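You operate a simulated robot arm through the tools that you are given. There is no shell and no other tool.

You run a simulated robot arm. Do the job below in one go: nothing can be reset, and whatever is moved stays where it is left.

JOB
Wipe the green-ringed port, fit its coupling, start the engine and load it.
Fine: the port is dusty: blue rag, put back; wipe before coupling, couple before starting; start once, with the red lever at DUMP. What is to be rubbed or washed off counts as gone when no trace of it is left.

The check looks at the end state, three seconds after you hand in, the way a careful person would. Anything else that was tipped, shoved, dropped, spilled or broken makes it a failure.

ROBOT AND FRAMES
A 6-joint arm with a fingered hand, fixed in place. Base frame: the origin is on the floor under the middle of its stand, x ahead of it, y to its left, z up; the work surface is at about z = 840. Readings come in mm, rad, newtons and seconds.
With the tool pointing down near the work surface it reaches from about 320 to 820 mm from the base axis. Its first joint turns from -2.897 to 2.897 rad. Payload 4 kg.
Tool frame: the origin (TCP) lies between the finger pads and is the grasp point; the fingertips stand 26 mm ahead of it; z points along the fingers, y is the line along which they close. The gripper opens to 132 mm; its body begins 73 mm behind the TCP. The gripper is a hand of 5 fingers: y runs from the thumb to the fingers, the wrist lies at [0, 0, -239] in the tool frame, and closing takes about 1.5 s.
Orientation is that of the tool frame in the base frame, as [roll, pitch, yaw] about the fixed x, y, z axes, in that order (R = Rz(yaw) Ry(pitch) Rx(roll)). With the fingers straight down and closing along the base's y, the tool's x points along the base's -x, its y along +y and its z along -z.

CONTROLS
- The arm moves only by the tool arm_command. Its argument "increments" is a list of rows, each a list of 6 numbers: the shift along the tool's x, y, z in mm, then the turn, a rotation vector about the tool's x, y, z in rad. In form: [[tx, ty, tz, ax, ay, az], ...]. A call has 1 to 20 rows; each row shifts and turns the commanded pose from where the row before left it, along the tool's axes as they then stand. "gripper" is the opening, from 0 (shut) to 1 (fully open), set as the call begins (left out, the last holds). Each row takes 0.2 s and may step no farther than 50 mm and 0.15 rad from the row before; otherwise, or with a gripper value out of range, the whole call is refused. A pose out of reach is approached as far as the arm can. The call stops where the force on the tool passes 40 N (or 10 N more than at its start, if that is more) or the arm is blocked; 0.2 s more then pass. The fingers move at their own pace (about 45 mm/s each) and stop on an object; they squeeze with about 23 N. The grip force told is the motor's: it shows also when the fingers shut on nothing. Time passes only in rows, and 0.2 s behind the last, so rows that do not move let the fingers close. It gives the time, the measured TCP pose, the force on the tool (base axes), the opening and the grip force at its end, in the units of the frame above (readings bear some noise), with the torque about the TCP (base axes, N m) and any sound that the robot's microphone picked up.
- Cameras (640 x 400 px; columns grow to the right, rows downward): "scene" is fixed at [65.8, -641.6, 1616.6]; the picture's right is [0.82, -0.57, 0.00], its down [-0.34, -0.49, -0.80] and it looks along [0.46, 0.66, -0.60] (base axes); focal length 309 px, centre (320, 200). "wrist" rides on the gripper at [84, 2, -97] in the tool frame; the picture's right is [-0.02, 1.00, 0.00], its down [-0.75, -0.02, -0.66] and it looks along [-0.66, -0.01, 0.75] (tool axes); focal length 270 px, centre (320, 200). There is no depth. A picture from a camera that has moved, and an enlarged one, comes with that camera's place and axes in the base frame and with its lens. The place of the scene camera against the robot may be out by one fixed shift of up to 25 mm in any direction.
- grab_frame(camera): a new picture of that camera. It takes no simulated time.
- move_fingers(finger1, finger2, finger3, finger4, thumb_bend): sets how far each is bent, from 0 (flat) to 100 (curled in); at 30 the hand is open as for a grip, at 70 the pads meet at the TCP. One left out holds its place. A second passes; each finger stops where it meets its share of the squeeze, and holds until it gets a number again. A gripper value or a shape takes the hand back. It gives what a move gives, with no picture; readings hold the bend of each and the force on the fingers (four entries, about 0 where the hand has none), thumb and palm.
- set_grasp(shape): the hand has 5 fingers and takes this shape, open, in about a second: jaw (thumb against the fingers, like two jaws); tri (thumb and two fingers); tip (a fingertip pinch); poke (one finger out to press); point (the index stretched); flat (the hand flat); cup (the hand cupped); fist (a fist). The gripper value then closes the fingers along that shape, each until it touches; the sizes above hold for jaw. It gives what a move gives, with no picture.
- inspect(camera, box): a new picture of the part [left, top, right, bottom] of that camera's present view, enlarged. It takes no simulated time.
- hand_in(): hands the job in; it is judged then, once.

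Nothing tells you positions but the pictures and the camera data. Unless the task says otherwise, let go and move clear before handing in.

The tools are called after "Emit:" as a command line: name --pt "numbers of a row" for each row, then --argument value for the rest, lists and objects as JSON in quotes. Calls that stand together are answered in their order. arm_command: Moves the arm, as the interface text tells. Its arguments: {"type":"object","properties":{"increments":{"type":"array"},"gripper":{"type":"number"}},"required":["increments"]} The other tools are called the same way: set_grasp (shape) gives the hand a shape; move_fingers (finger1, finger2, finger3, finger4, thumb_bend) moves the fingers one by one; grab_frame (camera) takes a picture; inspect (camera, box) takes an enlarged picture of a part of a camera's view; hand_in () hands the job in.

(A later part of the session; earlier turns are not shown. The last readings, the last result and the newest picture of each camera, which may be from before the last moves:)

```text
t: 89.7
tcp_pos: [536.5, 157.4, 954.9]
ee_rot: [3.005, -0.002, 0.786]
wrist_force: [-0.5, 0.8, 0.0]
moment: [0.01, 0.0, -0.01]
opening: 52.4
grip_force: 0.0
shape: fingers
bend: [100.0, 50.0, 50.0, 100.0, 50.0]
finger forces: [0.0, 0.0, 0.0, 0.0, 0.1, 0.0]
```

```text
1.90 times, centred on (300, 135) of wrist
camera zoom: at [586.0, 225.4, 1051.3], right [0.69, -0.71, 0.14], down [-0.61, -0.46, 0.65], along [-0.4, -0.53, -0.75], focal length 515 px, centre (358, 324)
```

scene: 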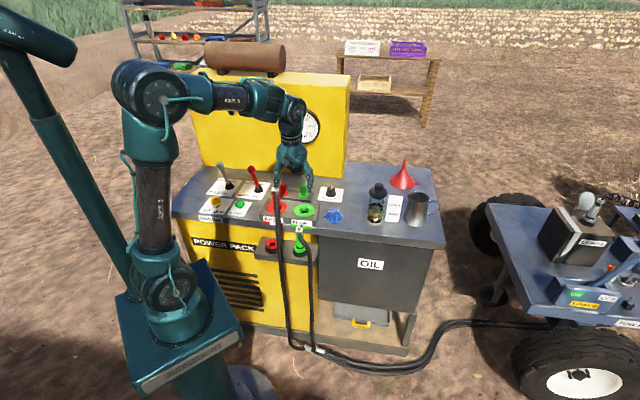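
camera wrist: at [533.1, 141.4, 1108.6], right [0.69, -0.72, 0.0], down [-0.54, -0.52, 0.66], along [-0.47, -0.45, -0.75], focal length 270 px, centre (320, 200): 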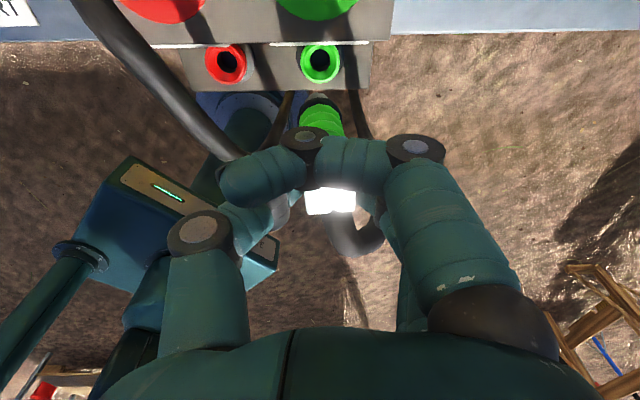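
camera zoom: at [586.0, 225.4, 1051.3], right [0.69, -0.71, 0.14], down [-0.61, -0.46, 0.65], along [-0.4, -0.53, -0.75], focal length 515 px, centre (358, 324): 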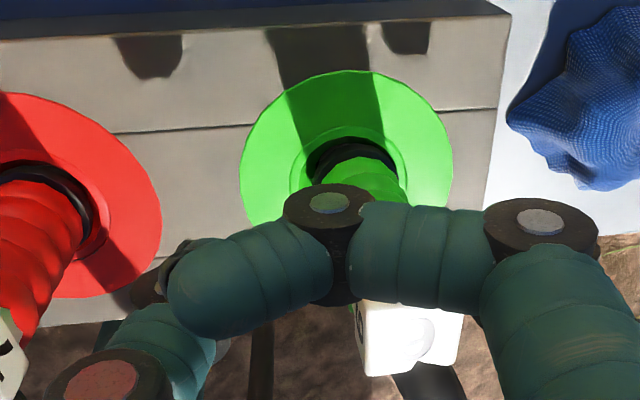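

It stands by itself but leans about 4° to the right, so it may not be fully home. I'll raise the hand and look closely.

Emit:
arm_command --pt "0 0 -20 0 0 0" --pt "0 0 -30 0.034 0 0" --pt "0 0 -30 0.034 0 0" --pt "0 0 -20 0.034 0 0" --pt "0 0 0 0.034 0 0" --pt "0 0 0 0 0 0"

Emit:
inspect --camera "scene" --box '[270, 180, 330, 225]'

Emit:
inspect --camera "wrist" --box '[200, 30, 400, 200]'

Emit:
inspect --camera "scene" --box '[240, 160, 360, 360]'

```text
t: 91.1
tcp_pos: [526.4, 164.7, 1055.5]
ee_rot: [3.141, -0.002, 0.787]
wrist_force: [-0.2, 0.7, 0.0]
moment: [0.01, 0.01, 0.03]
opening: 52.4
grip_force: 0.1
shape: fingers
bend: [100.0, 50.0, 50.0, 100.0, 50.0]
finger forces: [0.0, 0.0, 0.0, 0.0, 0.1, 0.0]
```

```text
8.89 times, centred on (300, 202) of scene
camera zoom: at [65.8, -641.6, 1616.6], right [0.82, -0.57, 0.0], down [-0.34, -0.49, -0.8], along [0.46, 0.66, -0.6], focal length 2749 px, centre (498, 178)
```

zoom: 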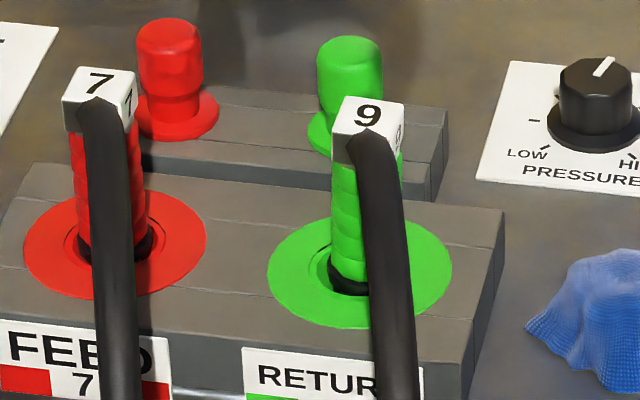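

```text
2.35 times, centred on (300, 115) of wrist
camera zoom: at [586.5, 224.2, 1151.1], right [0.69, -0.72, 0.0], down [-0.54, -0.52, 0.66], along [-0.47, -0.46, -0.75], focal length 636 px, centre (367, 400)
```

zoom: 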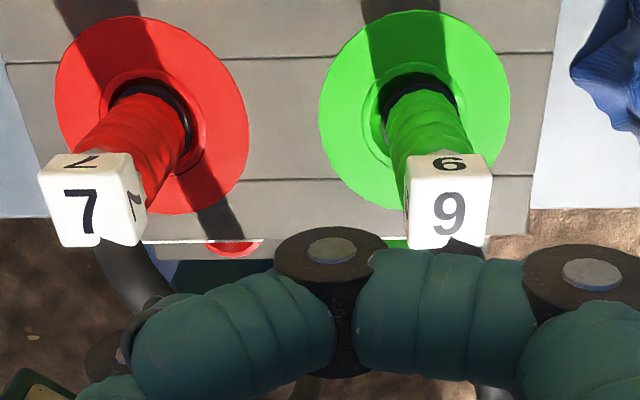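

```text
2.00 times, centred on (300, 260) of scene
camera zoom: at [65.8, -641.6, 1616.6], right [0.82, -0.57, 0.0], down [-0.34, -0.49, -0.8], along [0.46, 0.66, -0.6], focal length 618 px, centre (360, 80)
```

zoom: 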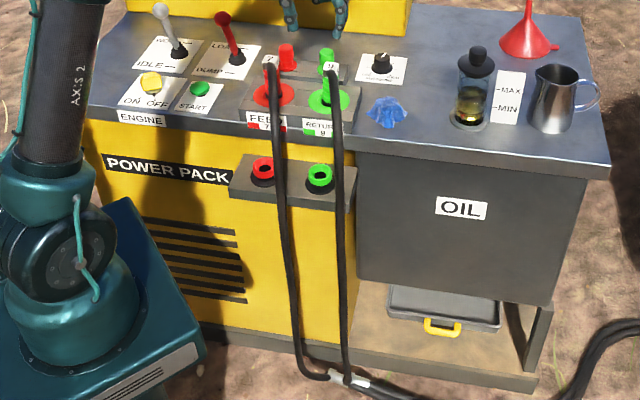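

Seen from above, coupling 9 leans about 3° to the right-front, unlike the upright 7, so I think it needs a firmer push. I'll press down on its top with the thumb in the poke shape.

Emit:
set_grasp --shape "poke"

Emit:
arm_command --pt "-0.8 17.7 15 0 0 0" --pt "0 0 25 0 0 0" --pt "0 0 0 0 0 0"

Emit:
grab_frame --camera "wrist"

Emit:
inspect --camera "scene" --box '[270, 160, 340, 225]'

```text
t: 92.0
tcp_pos: [525.4, 166.1, 1053.8]
ee_rot: [3.139, 0.0, 0.788]
wrist_force: [0.8, -0.2, -0.6]
moment: [0.0, -0.02, -0.01]
opening: 0.0
grip_force: 0.0
shape: poke
bend: [100.0, 100.0, 100.0, 100.0, 47.0]
finger forces: [0.2, 0.0, 0.1, 0.1, 0.1, 0.1]
```

```text
t: 92.8
tcp_pos: [538.0, 152.5, 1015.8]
ee_rot: [3.141, -0.001, 0.786]
wrist_force: [0.1, -0.7, 0.2]
moment: [0.03, 0.02, 0.0]
opening: 0.4
grip_force: 0.1
shape: poke
bend: [100.0, 100.0, 100.0, 100.0, 47.0]
finger forces: [0.0, 0.1, 0.0, 0.0, 0.0, 0.0]
```

```text
taken
camera wrist: at [598.7, 211.1, 1111.8], right [0.69, -0.72, 0.0], down [-0.54, -0.52, 0.66], along [-0.47, -0.46, -0.75], focal length 270 px, centre (320, 200)
```

wrist: 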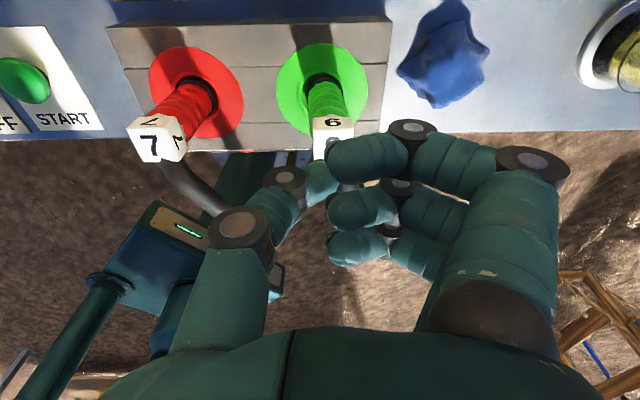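

```text
6.15 times, centred on (305, 192) of scene
camera zoom: at [65.8, -641.6, 1616.6], right [0.82, -0.57, 0.0], down [-0.34, -0.49, -0.8], along [0.46, 0.66, -0.6], focal length 1903 px, centre (412, 246)
```

zoom: 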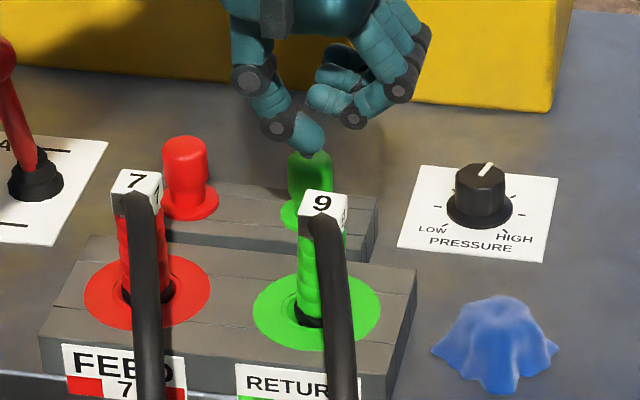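

The thumb tip is lined up with the block's top, slightly left of centre. Lowering to press.

Emit:
arm_command --pt "0 0 20 0 0 0" --pt "0 0 8 0 0 0" --pt "0 0 3 0 0 0" --pt "0 0 0 0 0 0"

Emit:
inspect --camera "scene" --box '[270, 160, 340, 225]'

```text
t: 93.8
tcp_pos: [539.3, 151.9, 984.4]
ee_rot: [3.139, -0.001, 0.789]
wrist_force: [-2.1, 0.9, 9.7]
moment: [0.01, -0.01, -0.01]
opening: 0.0
grip_force: 0.0
shape: poke
bend: [100.0, 100.0, 100.0, 100.0, 47.0]
finger forces: [0.1, 0.0, 0.0, 0.0, 9.0, 0.0]
```

```text
6.15 times, centred on (305, 192) of scene
camera zoom: at [65.8, -641.6, 1616.6], right [0.82, -0.57, 0.0], down [-0.34, -0.49, -0.8], along [0.46, 0.66, -0.6], focal length 1903 px, centre (412, 246)
```

zoom: 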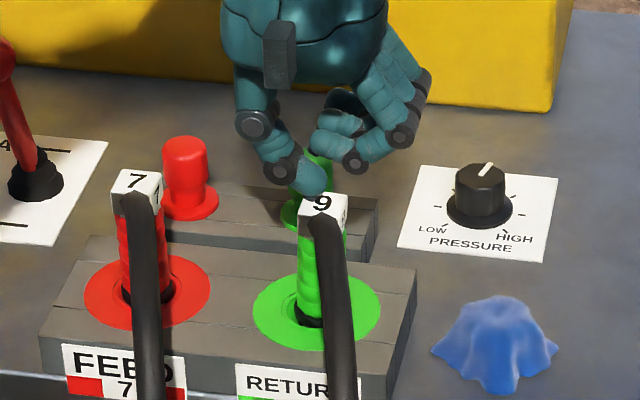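

Emit:
arm_command --pt "0 0 1.5 0 0 0" --pt "0 0 1.5 0 0 0" --pt "0 0 1.5 0 0 0" --pt "0 0 0 0 0 0"

Emit:
inspect --camera "scene" --box '[270, 180, 330, 225]'

```text
t: 94.8
tcp_pos: [539.4, 152.7, 980.5]
ee_rot: [3.139, -0.004, 0.787]
wrist_force: [-0.8, 9.3, 34.7]
moment: [0.11, -0.31, 0.13]
opening: 0.0
grip_force: 0.1
shape: poke
bend: [100.0, 100.0, 100.0, 100.0, 50.0]
finger forces: [0.0, 0.1, 0.1, 0.0, 32.5, 0.1]
```

```text
8.89 times, centred on (300, 202) of scene
camera zoom: at [65.8, -641.6, 1616.6], right [0.82, -0.57, 0.0], down [-0.34, -0.49, -0.8], along [0.46, 0.66, -0.6], focal length 2749 px, centre (498, 178)
```

zoom: 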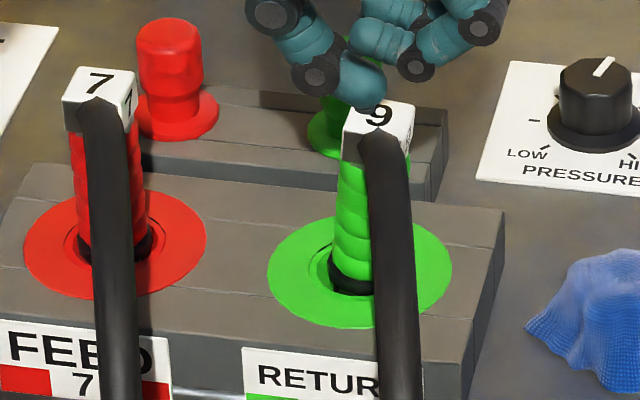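

The thumb slid and only tipped it further right, so I'll stop pressing that way. I'll back off, regrip the block with a compensated offset so it stands upright, and push again.

Emit:
arm_command --pt "0 0 -4 0 0 0" --pt "0 0 -20 0 0 0" --pt "0 0 -40 0 0 0" --pt "0 0 0 0 0 0"

Emit:
move_fingers --finger1 100 --finger2 45 --finger3 45 --finger4 100 --thumb_bend 45

Emit:
inspect --camera "scene" --box '[270, 180, 330, 225]'

Emit:
inspect --camera "wrist" --box '[200, 30, 400, 200]'

```text
t: 95.8
tcp_pos: [539.4, 152.4, 1043.0]
ee_rot: [-3.142, 0.0, 0.787]
wrist_force: [-0.1, -0.1, 0.3]
moment: [-0.02, 0.02, 0.02]
opening: 0.2
grip_force: 0.1
shape: poke
bend: [100.0, 100.0, 100.0, 100.0, 47.0]
finger forces: [0.1, 0.1, 0.1, 0.0, 0.0, 0.1]
```

```text
t: 96.8
tcp_pos: [540.2, 151.7, 1043.3]
ee_rot: [3.139, -0.002, 0.786]
wrist_force: [-0.7, 0.7, 0.3]
moment: [-0.04, -0.03, -0.03]
opening: 55.5
grip_force: 0.0
shape: fingers
bend: [100.0, 45.0, 45.0, 100.0, 45.0]
finger forces: [0.0, 0.0, 0.0, 0.0, 0.1, 0.0]
```

```text
8.89 times, centred on (300, 202) of scene
camera zoom: at [65.8, -641.6, 1616.6], right [0.82, -0.57, 0.0], down [-0.34, -0.49, -0.8], along [0.46, 0.66, -0.6], focal length 2749 px, centre (498, 178)
```

zoom: 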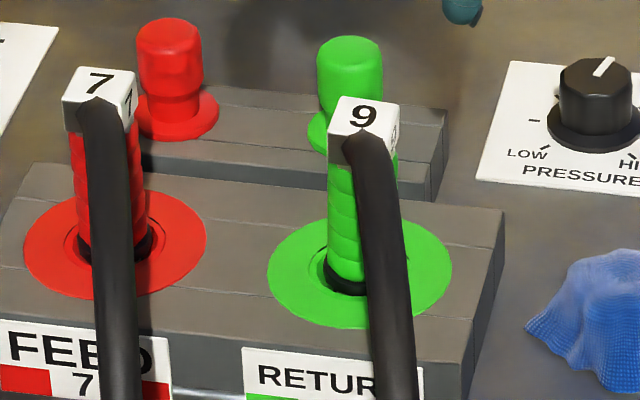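

```text
2.35 times, centred on (300, 115) of wrist
camera zoom: at [599.7, 210.4, 1140.0], right [0.69, -0.72, 0.0], down [-0.54, -0.52, 0.66], along [-0.47, -0.46, -0.75], focal length 636 px, centre (367, 400)
```

zoom: 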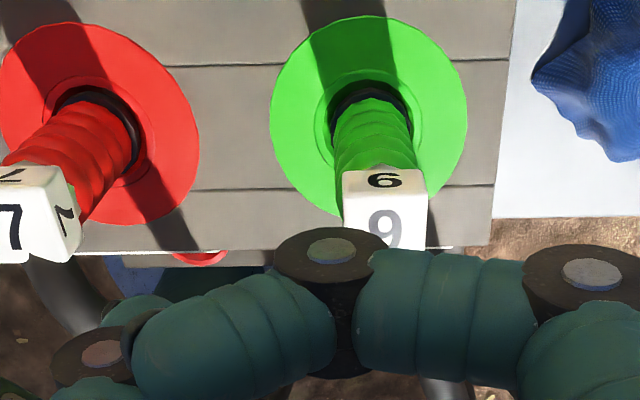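

Released, it sits centred in the funnel but leans about 3° right under the hose's pull. Regripping now.

Emit:
arm_command --pt "0 -3.7 30 0 0 0" --pt "0 0 30 0 0 0" --pt "0 0 20 0 0 0" --pt "0 0 8 0 0 0" --pt "0 0 0 0 0 0"

Emit:
move_fingers --finger2 80 --finger3 80 --thumb_bend 80

Emit:
inspect --camera "scene" --box '[270, 180, 330, 225]'

Emit:
inspect --camera "wrist" --box '[200, 30, 400, 240]'

```text
t: 98.0
tcp_pos: [538.0, 154.4, 954.0]
ee_rot: [3.141, -0.001, 0.787]
wrist_force: [-0.3, 0.3, -0.1]
moment: [-0.01, -0.02, -0.02]
opening: 55.6
grip_force: 0.0
shape: fingers
bend: [100.0, 45.0, 45.0, 100.0, 45.0]
finger forces: [0.1, 0.1, 0.0, 0.1, 0.0, 0.0]
```

```text
t: 99.0
tcp_pos: [536.8, 153.7, 954.8]
ee_rot: [3.141, -0.002, 0.789]
wrist_force: [1.0, 1.0, -4.9]
moment: [-0.1, -0.14, -0.13]
opening: 44.9
grip_force: 16.5
shape: fingers
bend: [100.0, 66.0, 61.0, 100.0, 67.0]
finger forces: [0.1, 8.1, 9.5, 0.1, 15.8, 0.1]
```

```text
8.89 times, centred on (300, 202) of scene
camera zoom: at [65.8, -641.6, 1616.6], right [0.82, -0.57, 0.0], down [-0.34, -0.49, -0.8], along [0.46, 0.66, -0.6], focal length 2749 px, centre (498, 178)
```

zoom: 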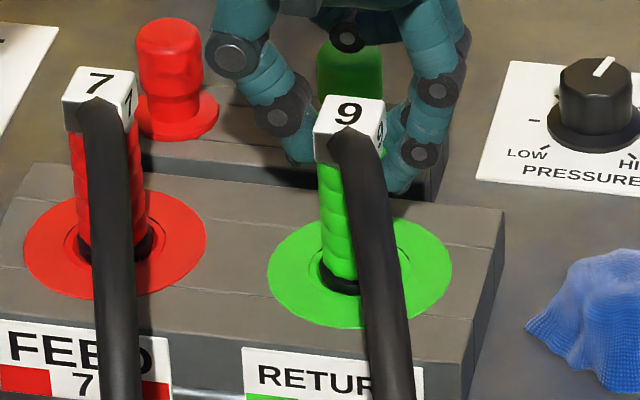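

```text
1.90 times, centred on (300, 135) of wrist
camera zoom: at [597.1, 213.1, 1051.2], right [0.69, -0.72, 0.0], down [-0.54, -0.52, 0.66], along [-0.47, -0.46, -0.75], focal length 515 px, centre (358, 324)
```

zoom: 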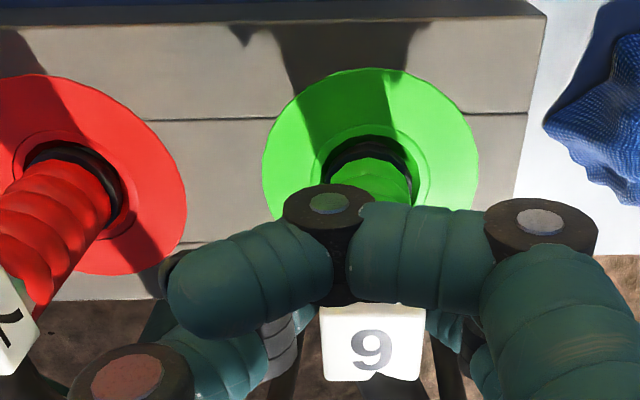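

Now it stands upright in the grip. Pushing down in small steps.

Emit:
arm_command --pt "0 0.5 2 0 0 0" --pt "0 0 2 0 0 0" --pt "0 0 1.5 0 0 0" --pt "0 0 0 0 0 0"

Emit:
inspect --camera "scene" --box '[270, 180, 330, 225]'

```text
t: 100.0
tcp_pos: [537.5, 154.4, 950.1]
ee_rot: [3.14, -0.005, 0.79]
wrist_force: [2.4, 3.2, 23.2]
moment: [-0.21, -0.19, -0.13]
opening: 44.2
grip_force: 22.2
shape: fingers
bend: [100.0, 68.0, 63.0, 100.0, 69.0]
finger forces: [0.0, 12.5, 12.1, 0.0, 21.4, 0.1]
```

```text
8.89 times, centred on (300, 202) of scene
camera zoom: at [65.8, -641.6, 1616.6], right [0.82, -0.57, 0.0], down [-0.34, -0.49, -0.8], along [0.46, 0.66, -0.6], focal length 2749 px, centre (498, 178)
```

zoom: 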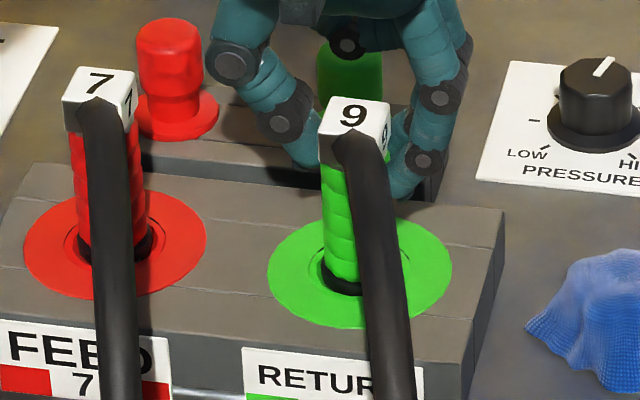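

Emit:
inspect --camera "scene" --box '[272, 198, 322, 222]'

Emit:
inspect --camera "wrist" --box '[160, 40, 400, 160]'

```text
12.80 times, centred on (297, 210) of scene
camera zoom: at [65.8, -641.6, 1616.6], right [0.82, -0.57, 0.0], down [-0.34, -0.49, -0.8], along [0.46, 0.66, -0.6], focal length 3959 px, centre (614, 72)
```

zoom: 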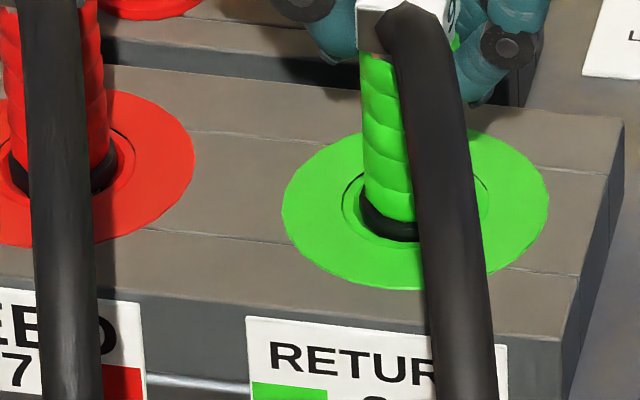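

```text
2.67 times, centred on (280, 100) of wrist
camera zoom: at [596.8, 213.4, 1047.6], right [0.69, -0.72, 0.0], down [-0.54, -0.52, 0.65], along [-0.47, -0.46, -0.76], focal length 721 px, centre (427, 467)
```

zoom: 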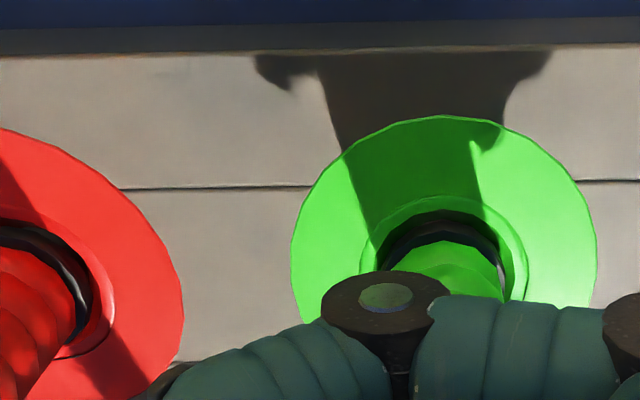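

Emit:
inspect --camera "scene" --box '[266, 200, 290, 215]'

Emit:
inspect --camera "scene" --box '[292, 203, 316, 218]'

```text
16.00 times, centred on (278, 208) of scene
camera zoom: at [65.8, -641.6, 1616.6], right [0.82, -0.57, 0.0], down [-0.34, -0.49, -0.8], along [0.46, 0.66, -0.6], focal length 4948 px, centre (992, 80)
```

zoom: 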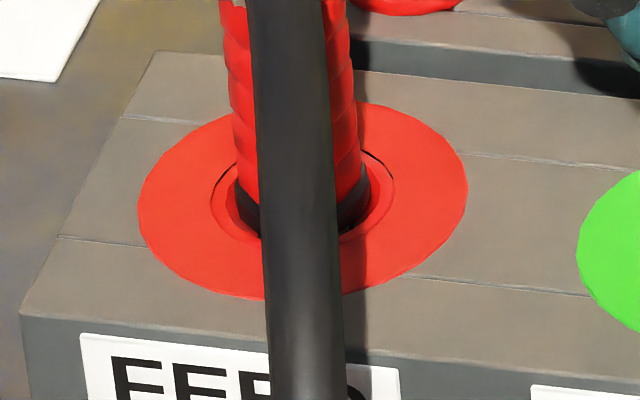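

```text
16.00 times, centred on (304, 210) of scene
camera zoom: at [65.8, -641.6, 1616.6], right [0.82, -0.57, 0.0], down [-0.34, -0.49, -0.8], along [0.46, 0.66, -0.6], focal length 4948 px, centre (576, 32)
```

zoom: 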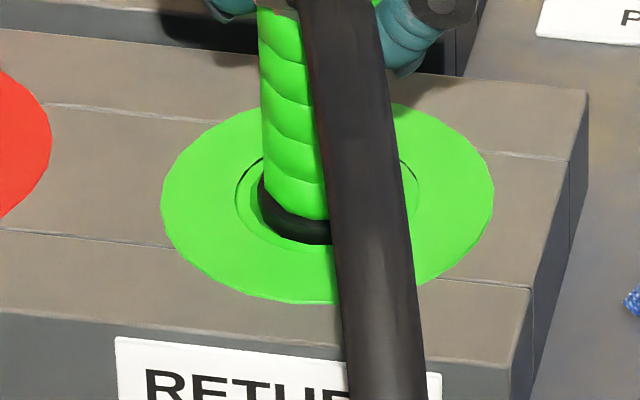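

The collar sits centred and within 1–2 mm of coupling 7's depth, but no click was heard. I'll push a little harder while it's held upright.

Emit:
arm_command --pt "0 0 1 0 0 0" --pt "0 0 1 0 0 0" --pt "0 0 1 0 0 0.03" --pt "0 0 0.5 0 0 -0.06" --pt "0 0 0 0 0 0.03"

Emit:
inspect --camera "scene" --box '[270, 180, 330, 225]'

```text
t: 101.2
tcp_pos: [536.6, 154.4, 945.8]
ee_rot: [3.139, -0.002, 0.789]
wrist_force: [4.4, 7.0, 35.3]
moment: [-0.21, -0.3, -0.08]
opening: 43.1
grip_force: 28.5
shape: fingers
bend: [100.0, 70.0, 63.0, 100.0, 73.0]
finger forces: [0.0, 17.2, 14.3, 0.0, 25.5, 0.0]
```

```text
8.89 times, centred on (300, 202) of scene
camera zoom: at [65.8, -641.6, 1616.6], right [0.82, -0.57, 0.0], down [-0.34, -0.49, -0.8], along [0.46, 0.66, -0.6], focal length 2749 px, centre (498, 178)
```

zoom: 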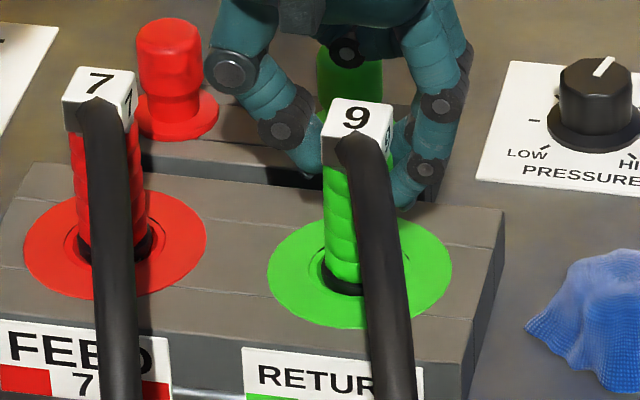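

It no longer moves at 35 N and sits as deep as coupling 7, so it is bottomed. I'll release it and check how it rests.

Emit:
arm_command --pt "0 0 -3 0 0 0" --pt "0 0 -2 0 0 0" --pt "0 0 0 0 0 0"

Emit:
move_fingers --finger2 45 --finger3 45 --thumb_bend 45

Emit:
arm_command --pt "0 0 -20 0 0 0" --pt "0 0 -40 0 0 0" --pt "0 0 -45 0 0 0" --pt "0 0 -45 0 0 0" --pt "0 0 0 0 0 0"

Emit:
inspect --camera "scene" --box '[270, 180, 330, 225]'

Emit:
inspect --camera "wrist" --box '[200, 20, 400, 160]'

```text
t: 102.0
tcp_pos: [536.0, 153.2, 949.3]
ee_rot: [3.141, 0.002, 0.787]
wrist_force: [3.7, 4.6, -0.6]
moment: [0.06, -0.11, -0.04]
opening: 43.7
grip_force: 20.1
shape: fingers
bend: [100.0, 68.0, 61.0, 100.0, 71.0]
finger forces: [0.0, 13.0, 10.9, 0.1, 16.0, 0.0]
```

```text
t: 103.0
tcp_pos: [537.4, 153.7, 951.1]
ee_rot: [-3.14, -0.003, 0.788]
wrist_force: [-0.1, 0.1, 0.3]
moment: [0.02, 0.02, 0.0]
opening: 55.0
grip_force: 0.1
shape: fingers
bend: [100.0, 45.0, 45.0, 100.0, 45.0]
finger forces: [0.0, 0.1, 0.0, 0.1, 0.0, 0.1]
```

```text
t: 104.2
tcp_pos: [536.2, 154.2, 1101.9]
ee_rot: [3.139, 0.0, 0.786]
wrist_force: [0.3, -0.5, 0.2]
moment: [0.01, 0.02, -0.02]
opening: 55.8
grip_force: 0.1
shape: fingers
bend: [100.0, 45.0, 45.0, 100.0, 45.0]
finger forces: [0.0, 0.0, 0.0, 0.0, 0.0, 0.0]
```

```text
8.89 times, centred on (300, 202) of scene
camera zoom: at [65.8, -641.6, 1616.6], right [0.82, -0.57, 0.0], down [-0.34, -0.49, -0.8], along [0.46, 0.66, -0.6], focal length 2749 px, centre (498, 178)
```

zoom: 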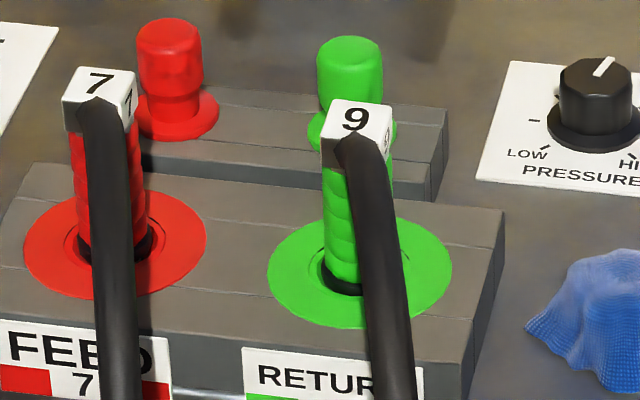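

```text
2.86 times, centred on (300, 90) of wrist
camera zoom: at [596.5, 213.1, 1198.5], right [0.69, -0.72, 0.0], down [-0.54, -0.52, 0.66], along [-0.47, -0.46, -0.75], focal length 772 px, centre (377, 514)
```

zoom: 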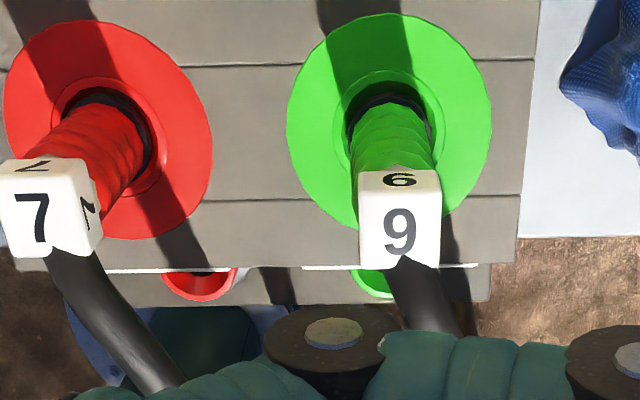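

Emit:
inspect --camera "wrist" --box '[270, 10, 350, 70]'

Emit:
inspect --camera "wrist" --box '[170, 10, 250, 70]'

```text
6.67 times, centred on (310, 40) of wrist
camera zoom: at [596.5, 213.1, 1198.5], right [0.69, -0.72, 0.0], down [-0.54, -0.52, 0.66], along [-0.47, -0.46, -0.75], focal length 1802 px, centre (387, 1267)
```

zoom: 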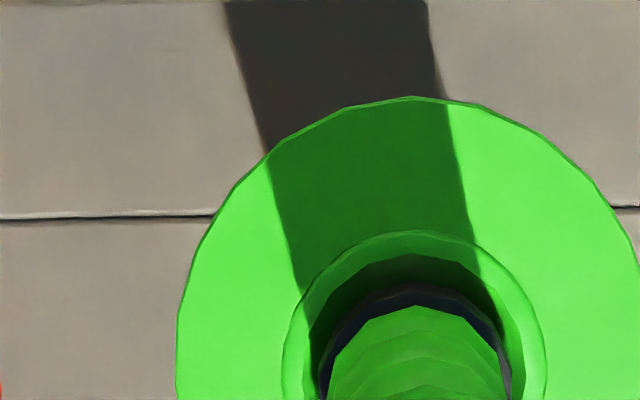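

```text
6.67 times, centred on (210, 40) of wrist
camera zoom: at [596.5, 213.1, 1198.5], right [0.69, -0.72, 0.0], down [-0.54, -0.52, 0.66], along [-0.47, -0.46, -0.75], focal length 1802 px, centre (1053, 1267)
```

zoom: 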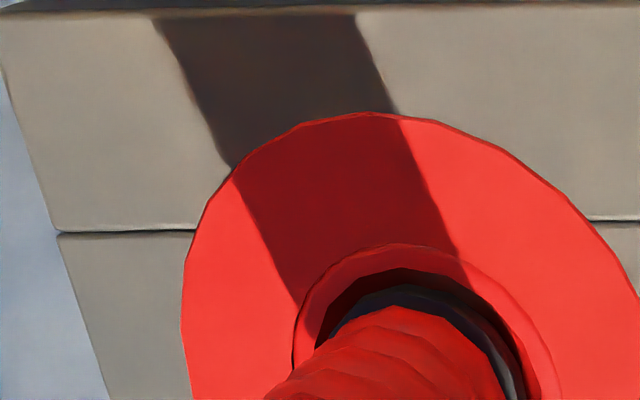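

Comparing both ports closely, 9's collar sits about 2 mm higher and the top leans ~7 mm to the front, so it's wedged by the tilt. I'll regrip centred on the block, pull it upright towards the rear, and push again.

Emit:
arm_command --pt "-7.3 2.6 40 0 0 0" --pt "0 0 45 0 0 0" --pt "0 0 35 0 0 0" --pt "0 0 18 0 0 0" --pt "0 0 8 0 0 0" --pt "0 0 0 0 0 0"

Emit:
move_fingers --finger2 80 --finger3 80 --thumb_bend 80

Emit:
inspect --camera "scene" --box '[270, 180, 330, 225]'

Emit:
inspect --camera "wrist" --box '[200, 30, 400, 240]'

```text
t: 105.6
tcp_pos: [533.8, 147.8, 954.6]
ee_rot: [3.139, -0.002, 0.788]
wrist_force: [0.5, 0.2, -0.2]
moment: [0.01, -0.01, -0.02]
opening: 55.5
grip_force: 0.1
shape: fingers
bend: [100.0, 45.0, 45.0, 100.0, 45.0]
finger forces: [0.0, 0.1, 0.0, 0.0, 0.0, 0.0]
```

```text
t: 106.6
tcp_pos: [531.5, 147.8, 954.5]
ee_rot: [3.141, -0.001, 0.787]
wrist_force: [-1.0, 1.6, -5.8]
moment: [-0.02, -0.04, 0.03]
opening: 45.4
grip_force: 17.4
shape: fingers
bend: [100.0, 63.0, 63.0, 100.0, 66.0]
finger forces: [0.0, 8.2, 8.2, 0.1, 17.9, 0.0]
```

```text
8.89 times, centred on (300, 202) of scene
camera zoom: at [65.8, -641.6, 1616.6], right [0.82, -0.57, 0.0], down [-0.34, -0.49, -0.8], along [0.46, 0.66, -0.6], focal length 2749 px, centre (498, 178)
```

zoom: 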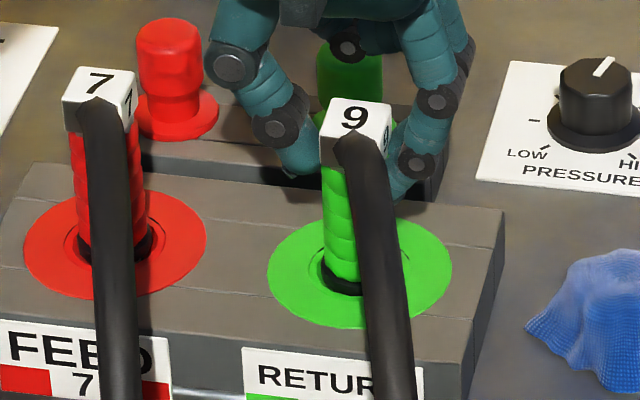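

```text
1.90 times, centred on (300, 135) of wrist
camera zoom: at [593.0, 206.2, 1051.5], right [0.69, -0.72, 0.0], down [-0.54, -0.52, 0.66], along [-0.47, -0.46, -0.75], focal length 515 px, centre (358, 324)
```

zoom: 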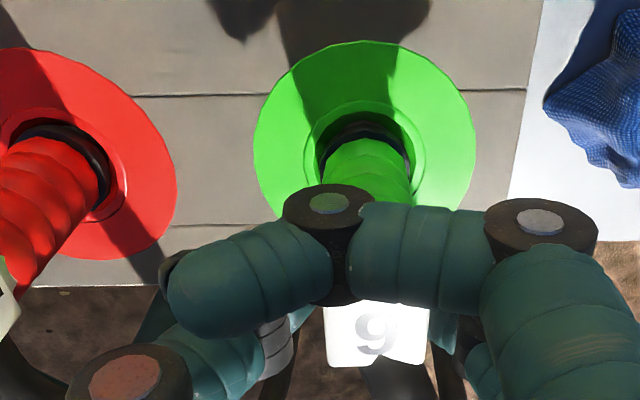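

The grip is centred now. Tilting it upright towards the rear, then pushing.

Emit:
arm_command --pt "2 0 0 0 -0.023 0" --pt "2 0 0 0 -0.023 0" --pt "2 0 0 0 -0.023 0" --pt "1 0 0 0 0 0" --pt "0 0 0 0 0 0"

Emit:
inspect --camera "scene" --box '[270, 180, 330, 225]'

Emit:
arm_command --pt "0 0 2 0 0 0" --pt "0 0 2 0 0 0" --pt "0 0 1 0 0 0" --pt "0 0 0 0 0 0"

Emit:
inspect --camera "scene" --box '[270, 180, 330, 225]'

```text
t: 107.8
tcp_pos: [538.4, 152.6, 954.7]
ee_rot: [3.14, 0.068, 0.788]
wrist_force: [-1.3, -0.5, 0.6]
moment: [-0.06, -0.04, 0.03]
opening: 45.5
grip_force: 17.3
shape: fingers
bend: [100.0, 63.0, 63.0, 100.0, 67.0]
finger forces: [0.0, 8.4, 8.3, 0.0, 18.2, 0.0]
```

```text
8.89 times, centred on (300, 202) of scene
camera zoom: at [65.8, -641.6, 1616.6], right [0.82, -0.57, 0.0], down [-0.34, -0.49, -0.8], along [0.46, 0.66, -0.6], focal length 2749 px, centre (498, 178)
```

zoom: 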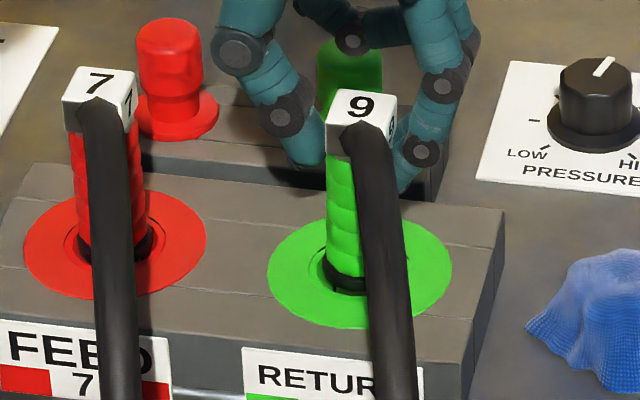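

```text
t: 108.8
tcp_pos: [537.5, 151.3, 950.6]
ee_rot: [3.139, 0.067, 0.788]
wrist_force: [-1.5, 3.8, 22.3]
moment: [-0.06, -0.1, 0.03]
opening: 44.7
grip_force: 23.3
shape: fingers
bend: [100.0, 65.0, 64.0, 100.0, 68.0]
finger forces: [0.0, 11.3, 10.2, 0.1, 25.2, 0.1]
```

```text
8.89 times, centred on (300, 202) of scene
camera zoom: at [65.8, -641.6, 1616.6], right [0.82, -0.57, 0.0], down [-0.34, -0.49, -0.8], along [0.46, 0.66, -0.6], focal length 2749 px, centre (498, 178)
```

zoom: 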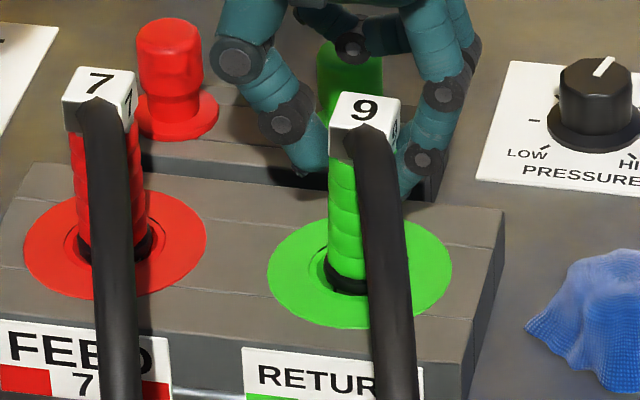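

Upright, its height now equals coupling 7's. I'll correct the remaining right lean and give one last push.

Emit:
arm_command --pt "0 0 -1.5 0 0 0" --pt "0 -2 0 -0.022 0 0" --pt "0 -2 0 -0.022 0 0" --pt "0 0 2 0 0 0" --pt "0 0 1.5 0 0 0" --pt "0 0 0 0 0 0"

Emit:
inspect --camera "scene" --box '[270, 180, 330, 225]'

Emit:
inspect --camera "scene" --box '[292, 203, 316, 218]'

Emit:
inspect --camera "wrist" --box '[200, 30, 400, 240]'

```text
t: 110.2
tcp_pos: [535.4, 154.5, 949.5]
ee_rot: [3.096, 0.066, 0.787]
wrist_force: [-3.3, 2.7, 30.9]
moment: [-0.17, -0.12, -0.01]
opening: 43.7
grip_force: 25.6
shape: fingers
bend: [100.0, 64.0, 63.0, 100.0, 70.0]
finger forces: [0.0, 12.4, 11.7, 0.0, 27.6, 0.0]
```

```text
8.89 times, centred on (300, 202) of scene
camera zoom: at [65.8, -641.6, 1616.6], right [0.82, -0.57, 0.0], down [-0.34, -0.49, -0.8], along [0.46, 0.66, -0.6], focal length 2749 px, centre (498, 178)
```

zoom: 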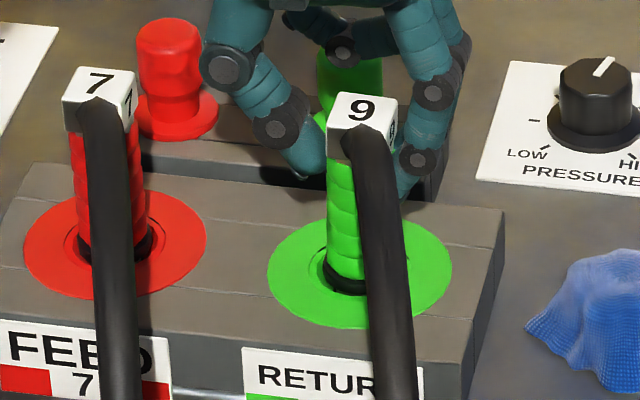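

```text
16.00 times, centred on (304, 210) of scene
camera zoom: at [65.8, -641.6, 1616.6], right [0.82, -0.57, 0.0], down [-0.34, -0.49, -0.8], along [0.46, 0.66, -0.6], focal length 4948 px, centre (576, 32)
```

zoom: 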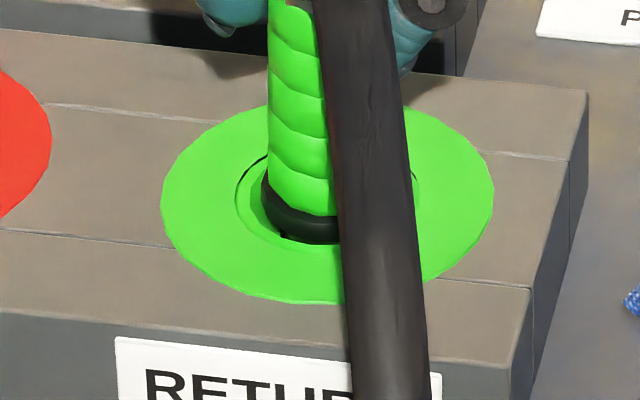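

```text
1.90 times, centred on (300, 135) of wrist
camera zoom: at [596.7, 221.0, 1039.6], right [0.7, -0.72, 0.05], down [-0.53, -0.47, 0.7], along [-0.48, -0.52, -0.71], focal length 515 px, centre (358, 324)
```

zoom: 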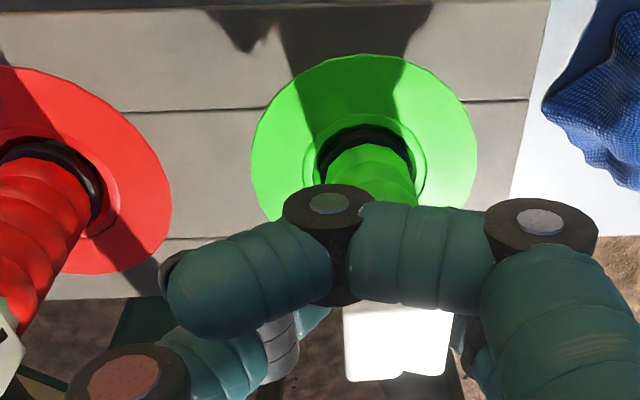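

It matches coupling 7's seat now. I'll relax, release and move up, then check that it stays.

Emit:
arm_command --pt "0 0 -2 0 0 0" --pt "0 0 0 0 0 0"

Emit:
move_fingers --finger2 45 --finger3 45 --thumb_bend 45

Emit:
arm_command --pt "0 0 -20 0 0 0" --pt "0 0 -30 0 0 0" --pt "0 0 -40 0.022 0.034 0" --pt "0 0 -40 0.022 0.034 0" --pt "0 0 0 0 0 0"

Emit:
inspect --camera "scene" --box '[270, 180, 330, 225]'

Emit:
inspect --camera "wrist" --box '[200, 20, 400, 160]'

```text
t: 110.8
tcp_pos: [535.5, 155.0, 949.6]
ee_rot: [3.096, 0.067, 0.786]
wrist_force: [0.3, 3.6, 12.2]
moment: [-0.09, -0.15, 0.03]
opening: 43.9
grip_force: 22.4
shape: fingers
bend: [100.0, 64.0, 63.0, 100.0, 70.0]
finger forces: [0.1, 12.3, 10.9, 0.0, 22.1, 0.0]
```

```text
t: 111.8
tcp_pos: [533.9, 154.5, 949.0]
ee_rot: [3.096, 0.068, 0.785]
wrist_force: [0.2, 0.4, 0.2]
moment: [0.0, 0.01, 0.0]
opening: 55.5
grip_force: 0.0
shape: fingers
bend: [100.0, 45.0, 45.0, 100.0, 45.0]
finger forces: [0.1, 0.0, 0.0, 0.0, 0.0, 0.0]
```

```text
t: 113.0
tcp_pos: [539.3, 163.3, 1080.6]
ee_rot: [-3.141, 0.0, 0.789]
wrist_force: [0.3, -0.4, -1.8]
moment: [0.01, -0.02, 0.0]
opening: 55.7
grip_force: 0.1
shape: fingers
bend: [100.0, 45.0, 45.0, 100.0, 45.0]
finger forces: [0.0, 0.0, 0.0, 0.1, 0.0, 0.1]
```

```text
8.89 times, centred on (300, 202) of scene
camera zoom: at [65.8, -641.6, 1616.6], right [0.82, -0.57, 0.0], down [-0.34, -0.49, -0.8], along [0.46, 0.66, -0.6], focal length 2749 px, centre (498, 178)
```

zoom: 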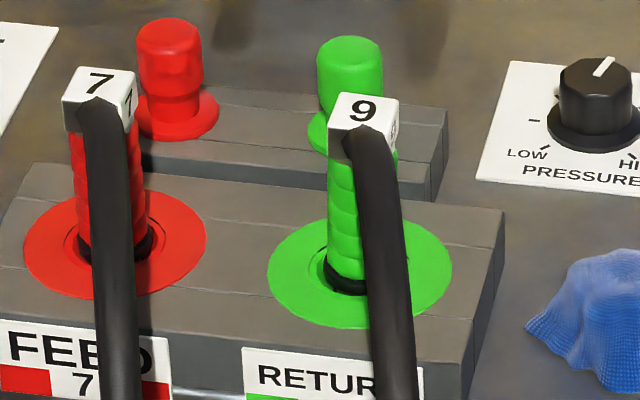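

```text
2.86 times, centred on (300, 90) of wrist
camera zoom: at [598.1, 222.4, 1176.3], right [0.7, -0.72, 0.0], down [-0.54, -0.52, 0.66], along [-0.47, -0.46, -0.75], focal length 772 px, centre (377, 514)
```

zoom: 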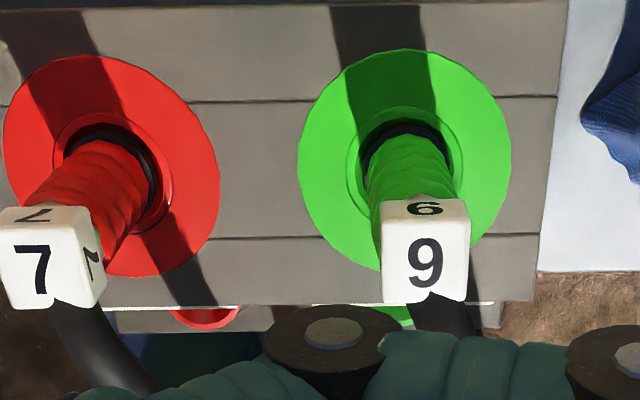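

Coupling 9 stays seated, now almost upright (about 2° from the hose's pull). Next the engine: I'll turn the hand back round and travel left, high above the levers, to look at the key, button and levers.

Emit:
arm_command --pt "0 0 -20 0 0 -0.149" --pt "0 0 0 0 0 -0.149" --pt "0 0 0 0 0 -0.149" --pt "0 0 0 0 0 -0.149" --pt "0 0 0 0 0 -0.149" --pt "0 0 0 0 0 -0.149" --pt "0 0 0 0 0 -0.149" --pt "0 0 0 0 0 -0.149" --pt "0 0 0 0 0 -0.149" --pt "0 0 0 0 0 -0.149" --pt "0 0 0 0 0 -0.149" --pt "0 0 0 0 0 -0.149" --pt "0 0 0 0 0 -0.149" --pt "0 0 0 0 0 -0.149" --pt "0 0 0 0 0 -0.149" --pt "0 0 0 0 0 -0.149" --pt "0 0 0 0 0 -0.149" --pt "0 0 0 0 0 -0.149" --pt "0 0 0 0 0 -0.149" --pt "0 0 0 0 0 -0.149"

Emit:
arm_command --pt "0 0 0 0 0 -0.149" --pt "0 0 0 0 0 -0.015" --pt "0 45 0 0 0 0" --pt "0 45 0 0 0 0" --pt "0 45 0 0 0 0" --pt "0 45 0 0 0 0" --pt "0 45 0 0 0 0" --pt "0 45 0 0 0 0" --pt "0 0 0 0 0 0"

Emit:
move_fingers --finger1 30 --finger2 30 --finger3 30 --finger4 30 --thumb_bend 30

Emit:
grab_frame --camera "wrist"

Emit:
grab_frame --camera "scene"

```text
t: 117.2
tcp_pos: [536.4, 163.9, 1098.2]
ee_rot: [3.141, 0.0, -2.51]
wrist_force: [0.0, -0.1, 0.2]
moment: [0.0, 0.02, -0.02]
opening: 55.4
grip_force: 0.1
shape: fingers
bend: [100.0, 45.0, 45.0, 100.0, 45.0]
finger forces: [0.0, 0.0, 0.1, 0.0, 0.0, 0.0]
```

```text
t: 119.2
tcp_pos: [345.3, 354.1, 1098.2]
ee_rot: [3.139, -0.001, -2.349]
wrist_force: [0.7, 0.5, -0.2]
moment: [-0.02, 0.0, 0.01]
opening: 55.5
grip_force: 0.1
shape: fingers
bend: [100.0, 45.0, 45.0, 100.0, 45.0]
finger forces: [0.1, 0.0, 0.1, 0.1, 0.0, 0.0]
```

```text
t: 120.2
tcp_pos: [344.8, 354.2, 1100.0]
ee_rot: [-3.142, 0.0, -2.349]
wrist_force: [0.6, 0.2, 0.2]
moment: [0.02, 0.0, 0.02]
opening: 138.2
grip_force: 0.1
shape: fingers
bend: [30.0, 30.0, 30.0, 30.0, 30.0]
finger forces: [0.0, 0.0, 0.0, 0.0, 0.0, 0.1]
```

```text
taken
camera wrist: at [283.6, 294.4, 1196.5], right [-0.7, 0.72, 0.0], down [0.54, 0.53, 0.66], along [0.47, 0.46, -0.75], focal length 270 px, centre (320, 200)
```

wrist: 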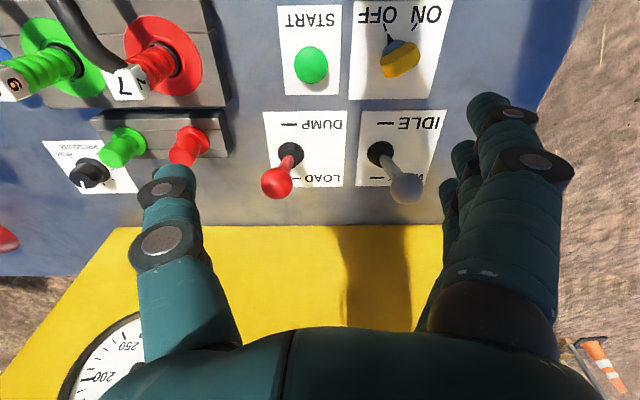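

```text
taken
```

scene: 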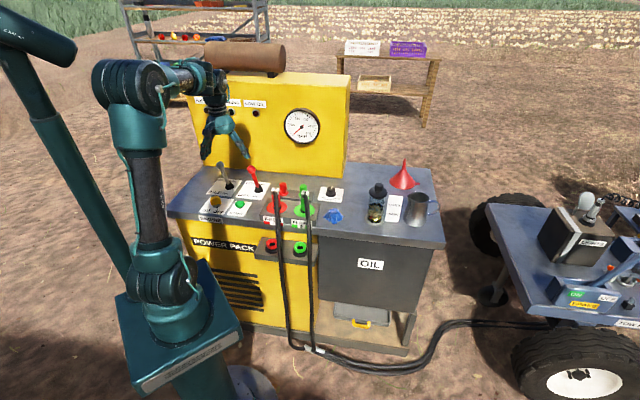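

I see the key, START button and both levers clearly. Zooming to measure them.

Emit:
inspect --camera "wrist" --box '[340, 0, 460, 100]'

Emit:
inspect --camera "wrist" --box '[240, 0, 460, 210]'

Emit:
inspect --camera "scene" --box '[195, 155, 275, 220]'

Emit:
inspect --camera "scene" --box '[200, 185, 260, 220]'

```text
4.00 times, centred on (400, 50) of wrist
camera zoom: at [283.6, 294.4, 1196.5], right [-0.7, 0.72, 0.0], down [0.54, 0.53, 0.66], along [0.47, 0.46, -0.75], focal length 1081 px, centre (0, 800)
```

zoom: 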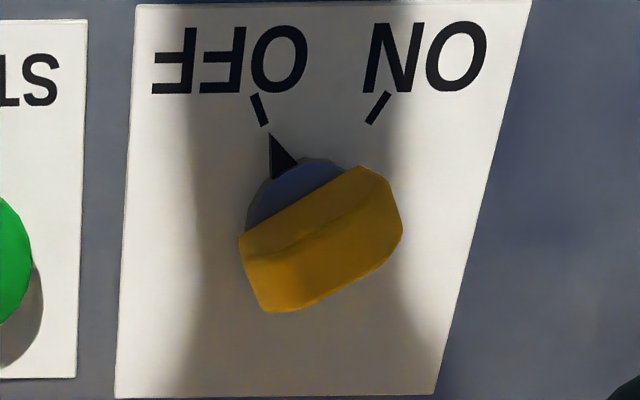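

```text
1.90 times, centred on (350, 105) of wrist
camera zoom: at [283.6, 294.4, 1196.5], right [-0.7, 0.72, 0.0], down [0.54, 0.53, 0.66], along [0.47, 0.46, -0.75], focal length 515 px, centre (263, 381)
```

zoom: 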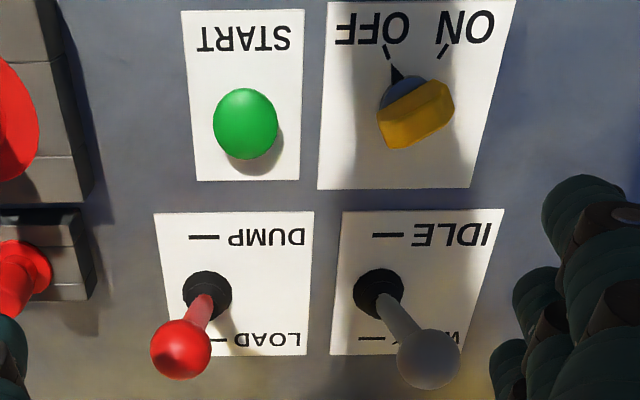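

```text
6.15 times, centred on (235, 188) of scene
camera zoom: at [65.8, -641.6, 1616.6], right [0.82, -0.57, 0.0], down [-0.34, -0.49, -0.8], along [0.46, 0.66, -0.6], focal length 1903 px, centre (843, 277)
```

zoom: 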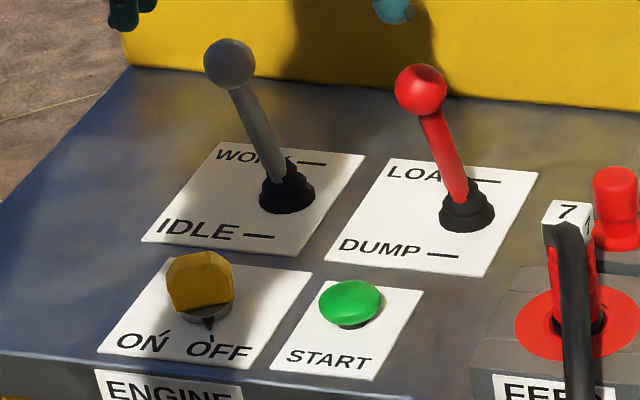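

```text
10.67 times, centred on (230, 202) of scene
camera zoom: at [65.8, -641.6, 1616.6], right [0.82, -0.57, 0.0], down [-0.34, -0.49, -0.8], along [0.46, 0.66, -0.6], focal length 3299 px, centre (1280, 173)
```

zoom: 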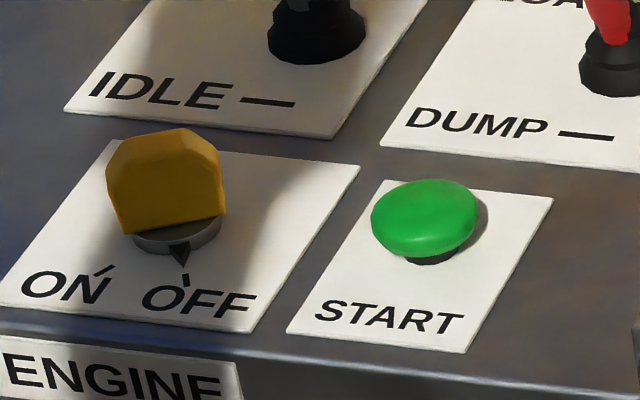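

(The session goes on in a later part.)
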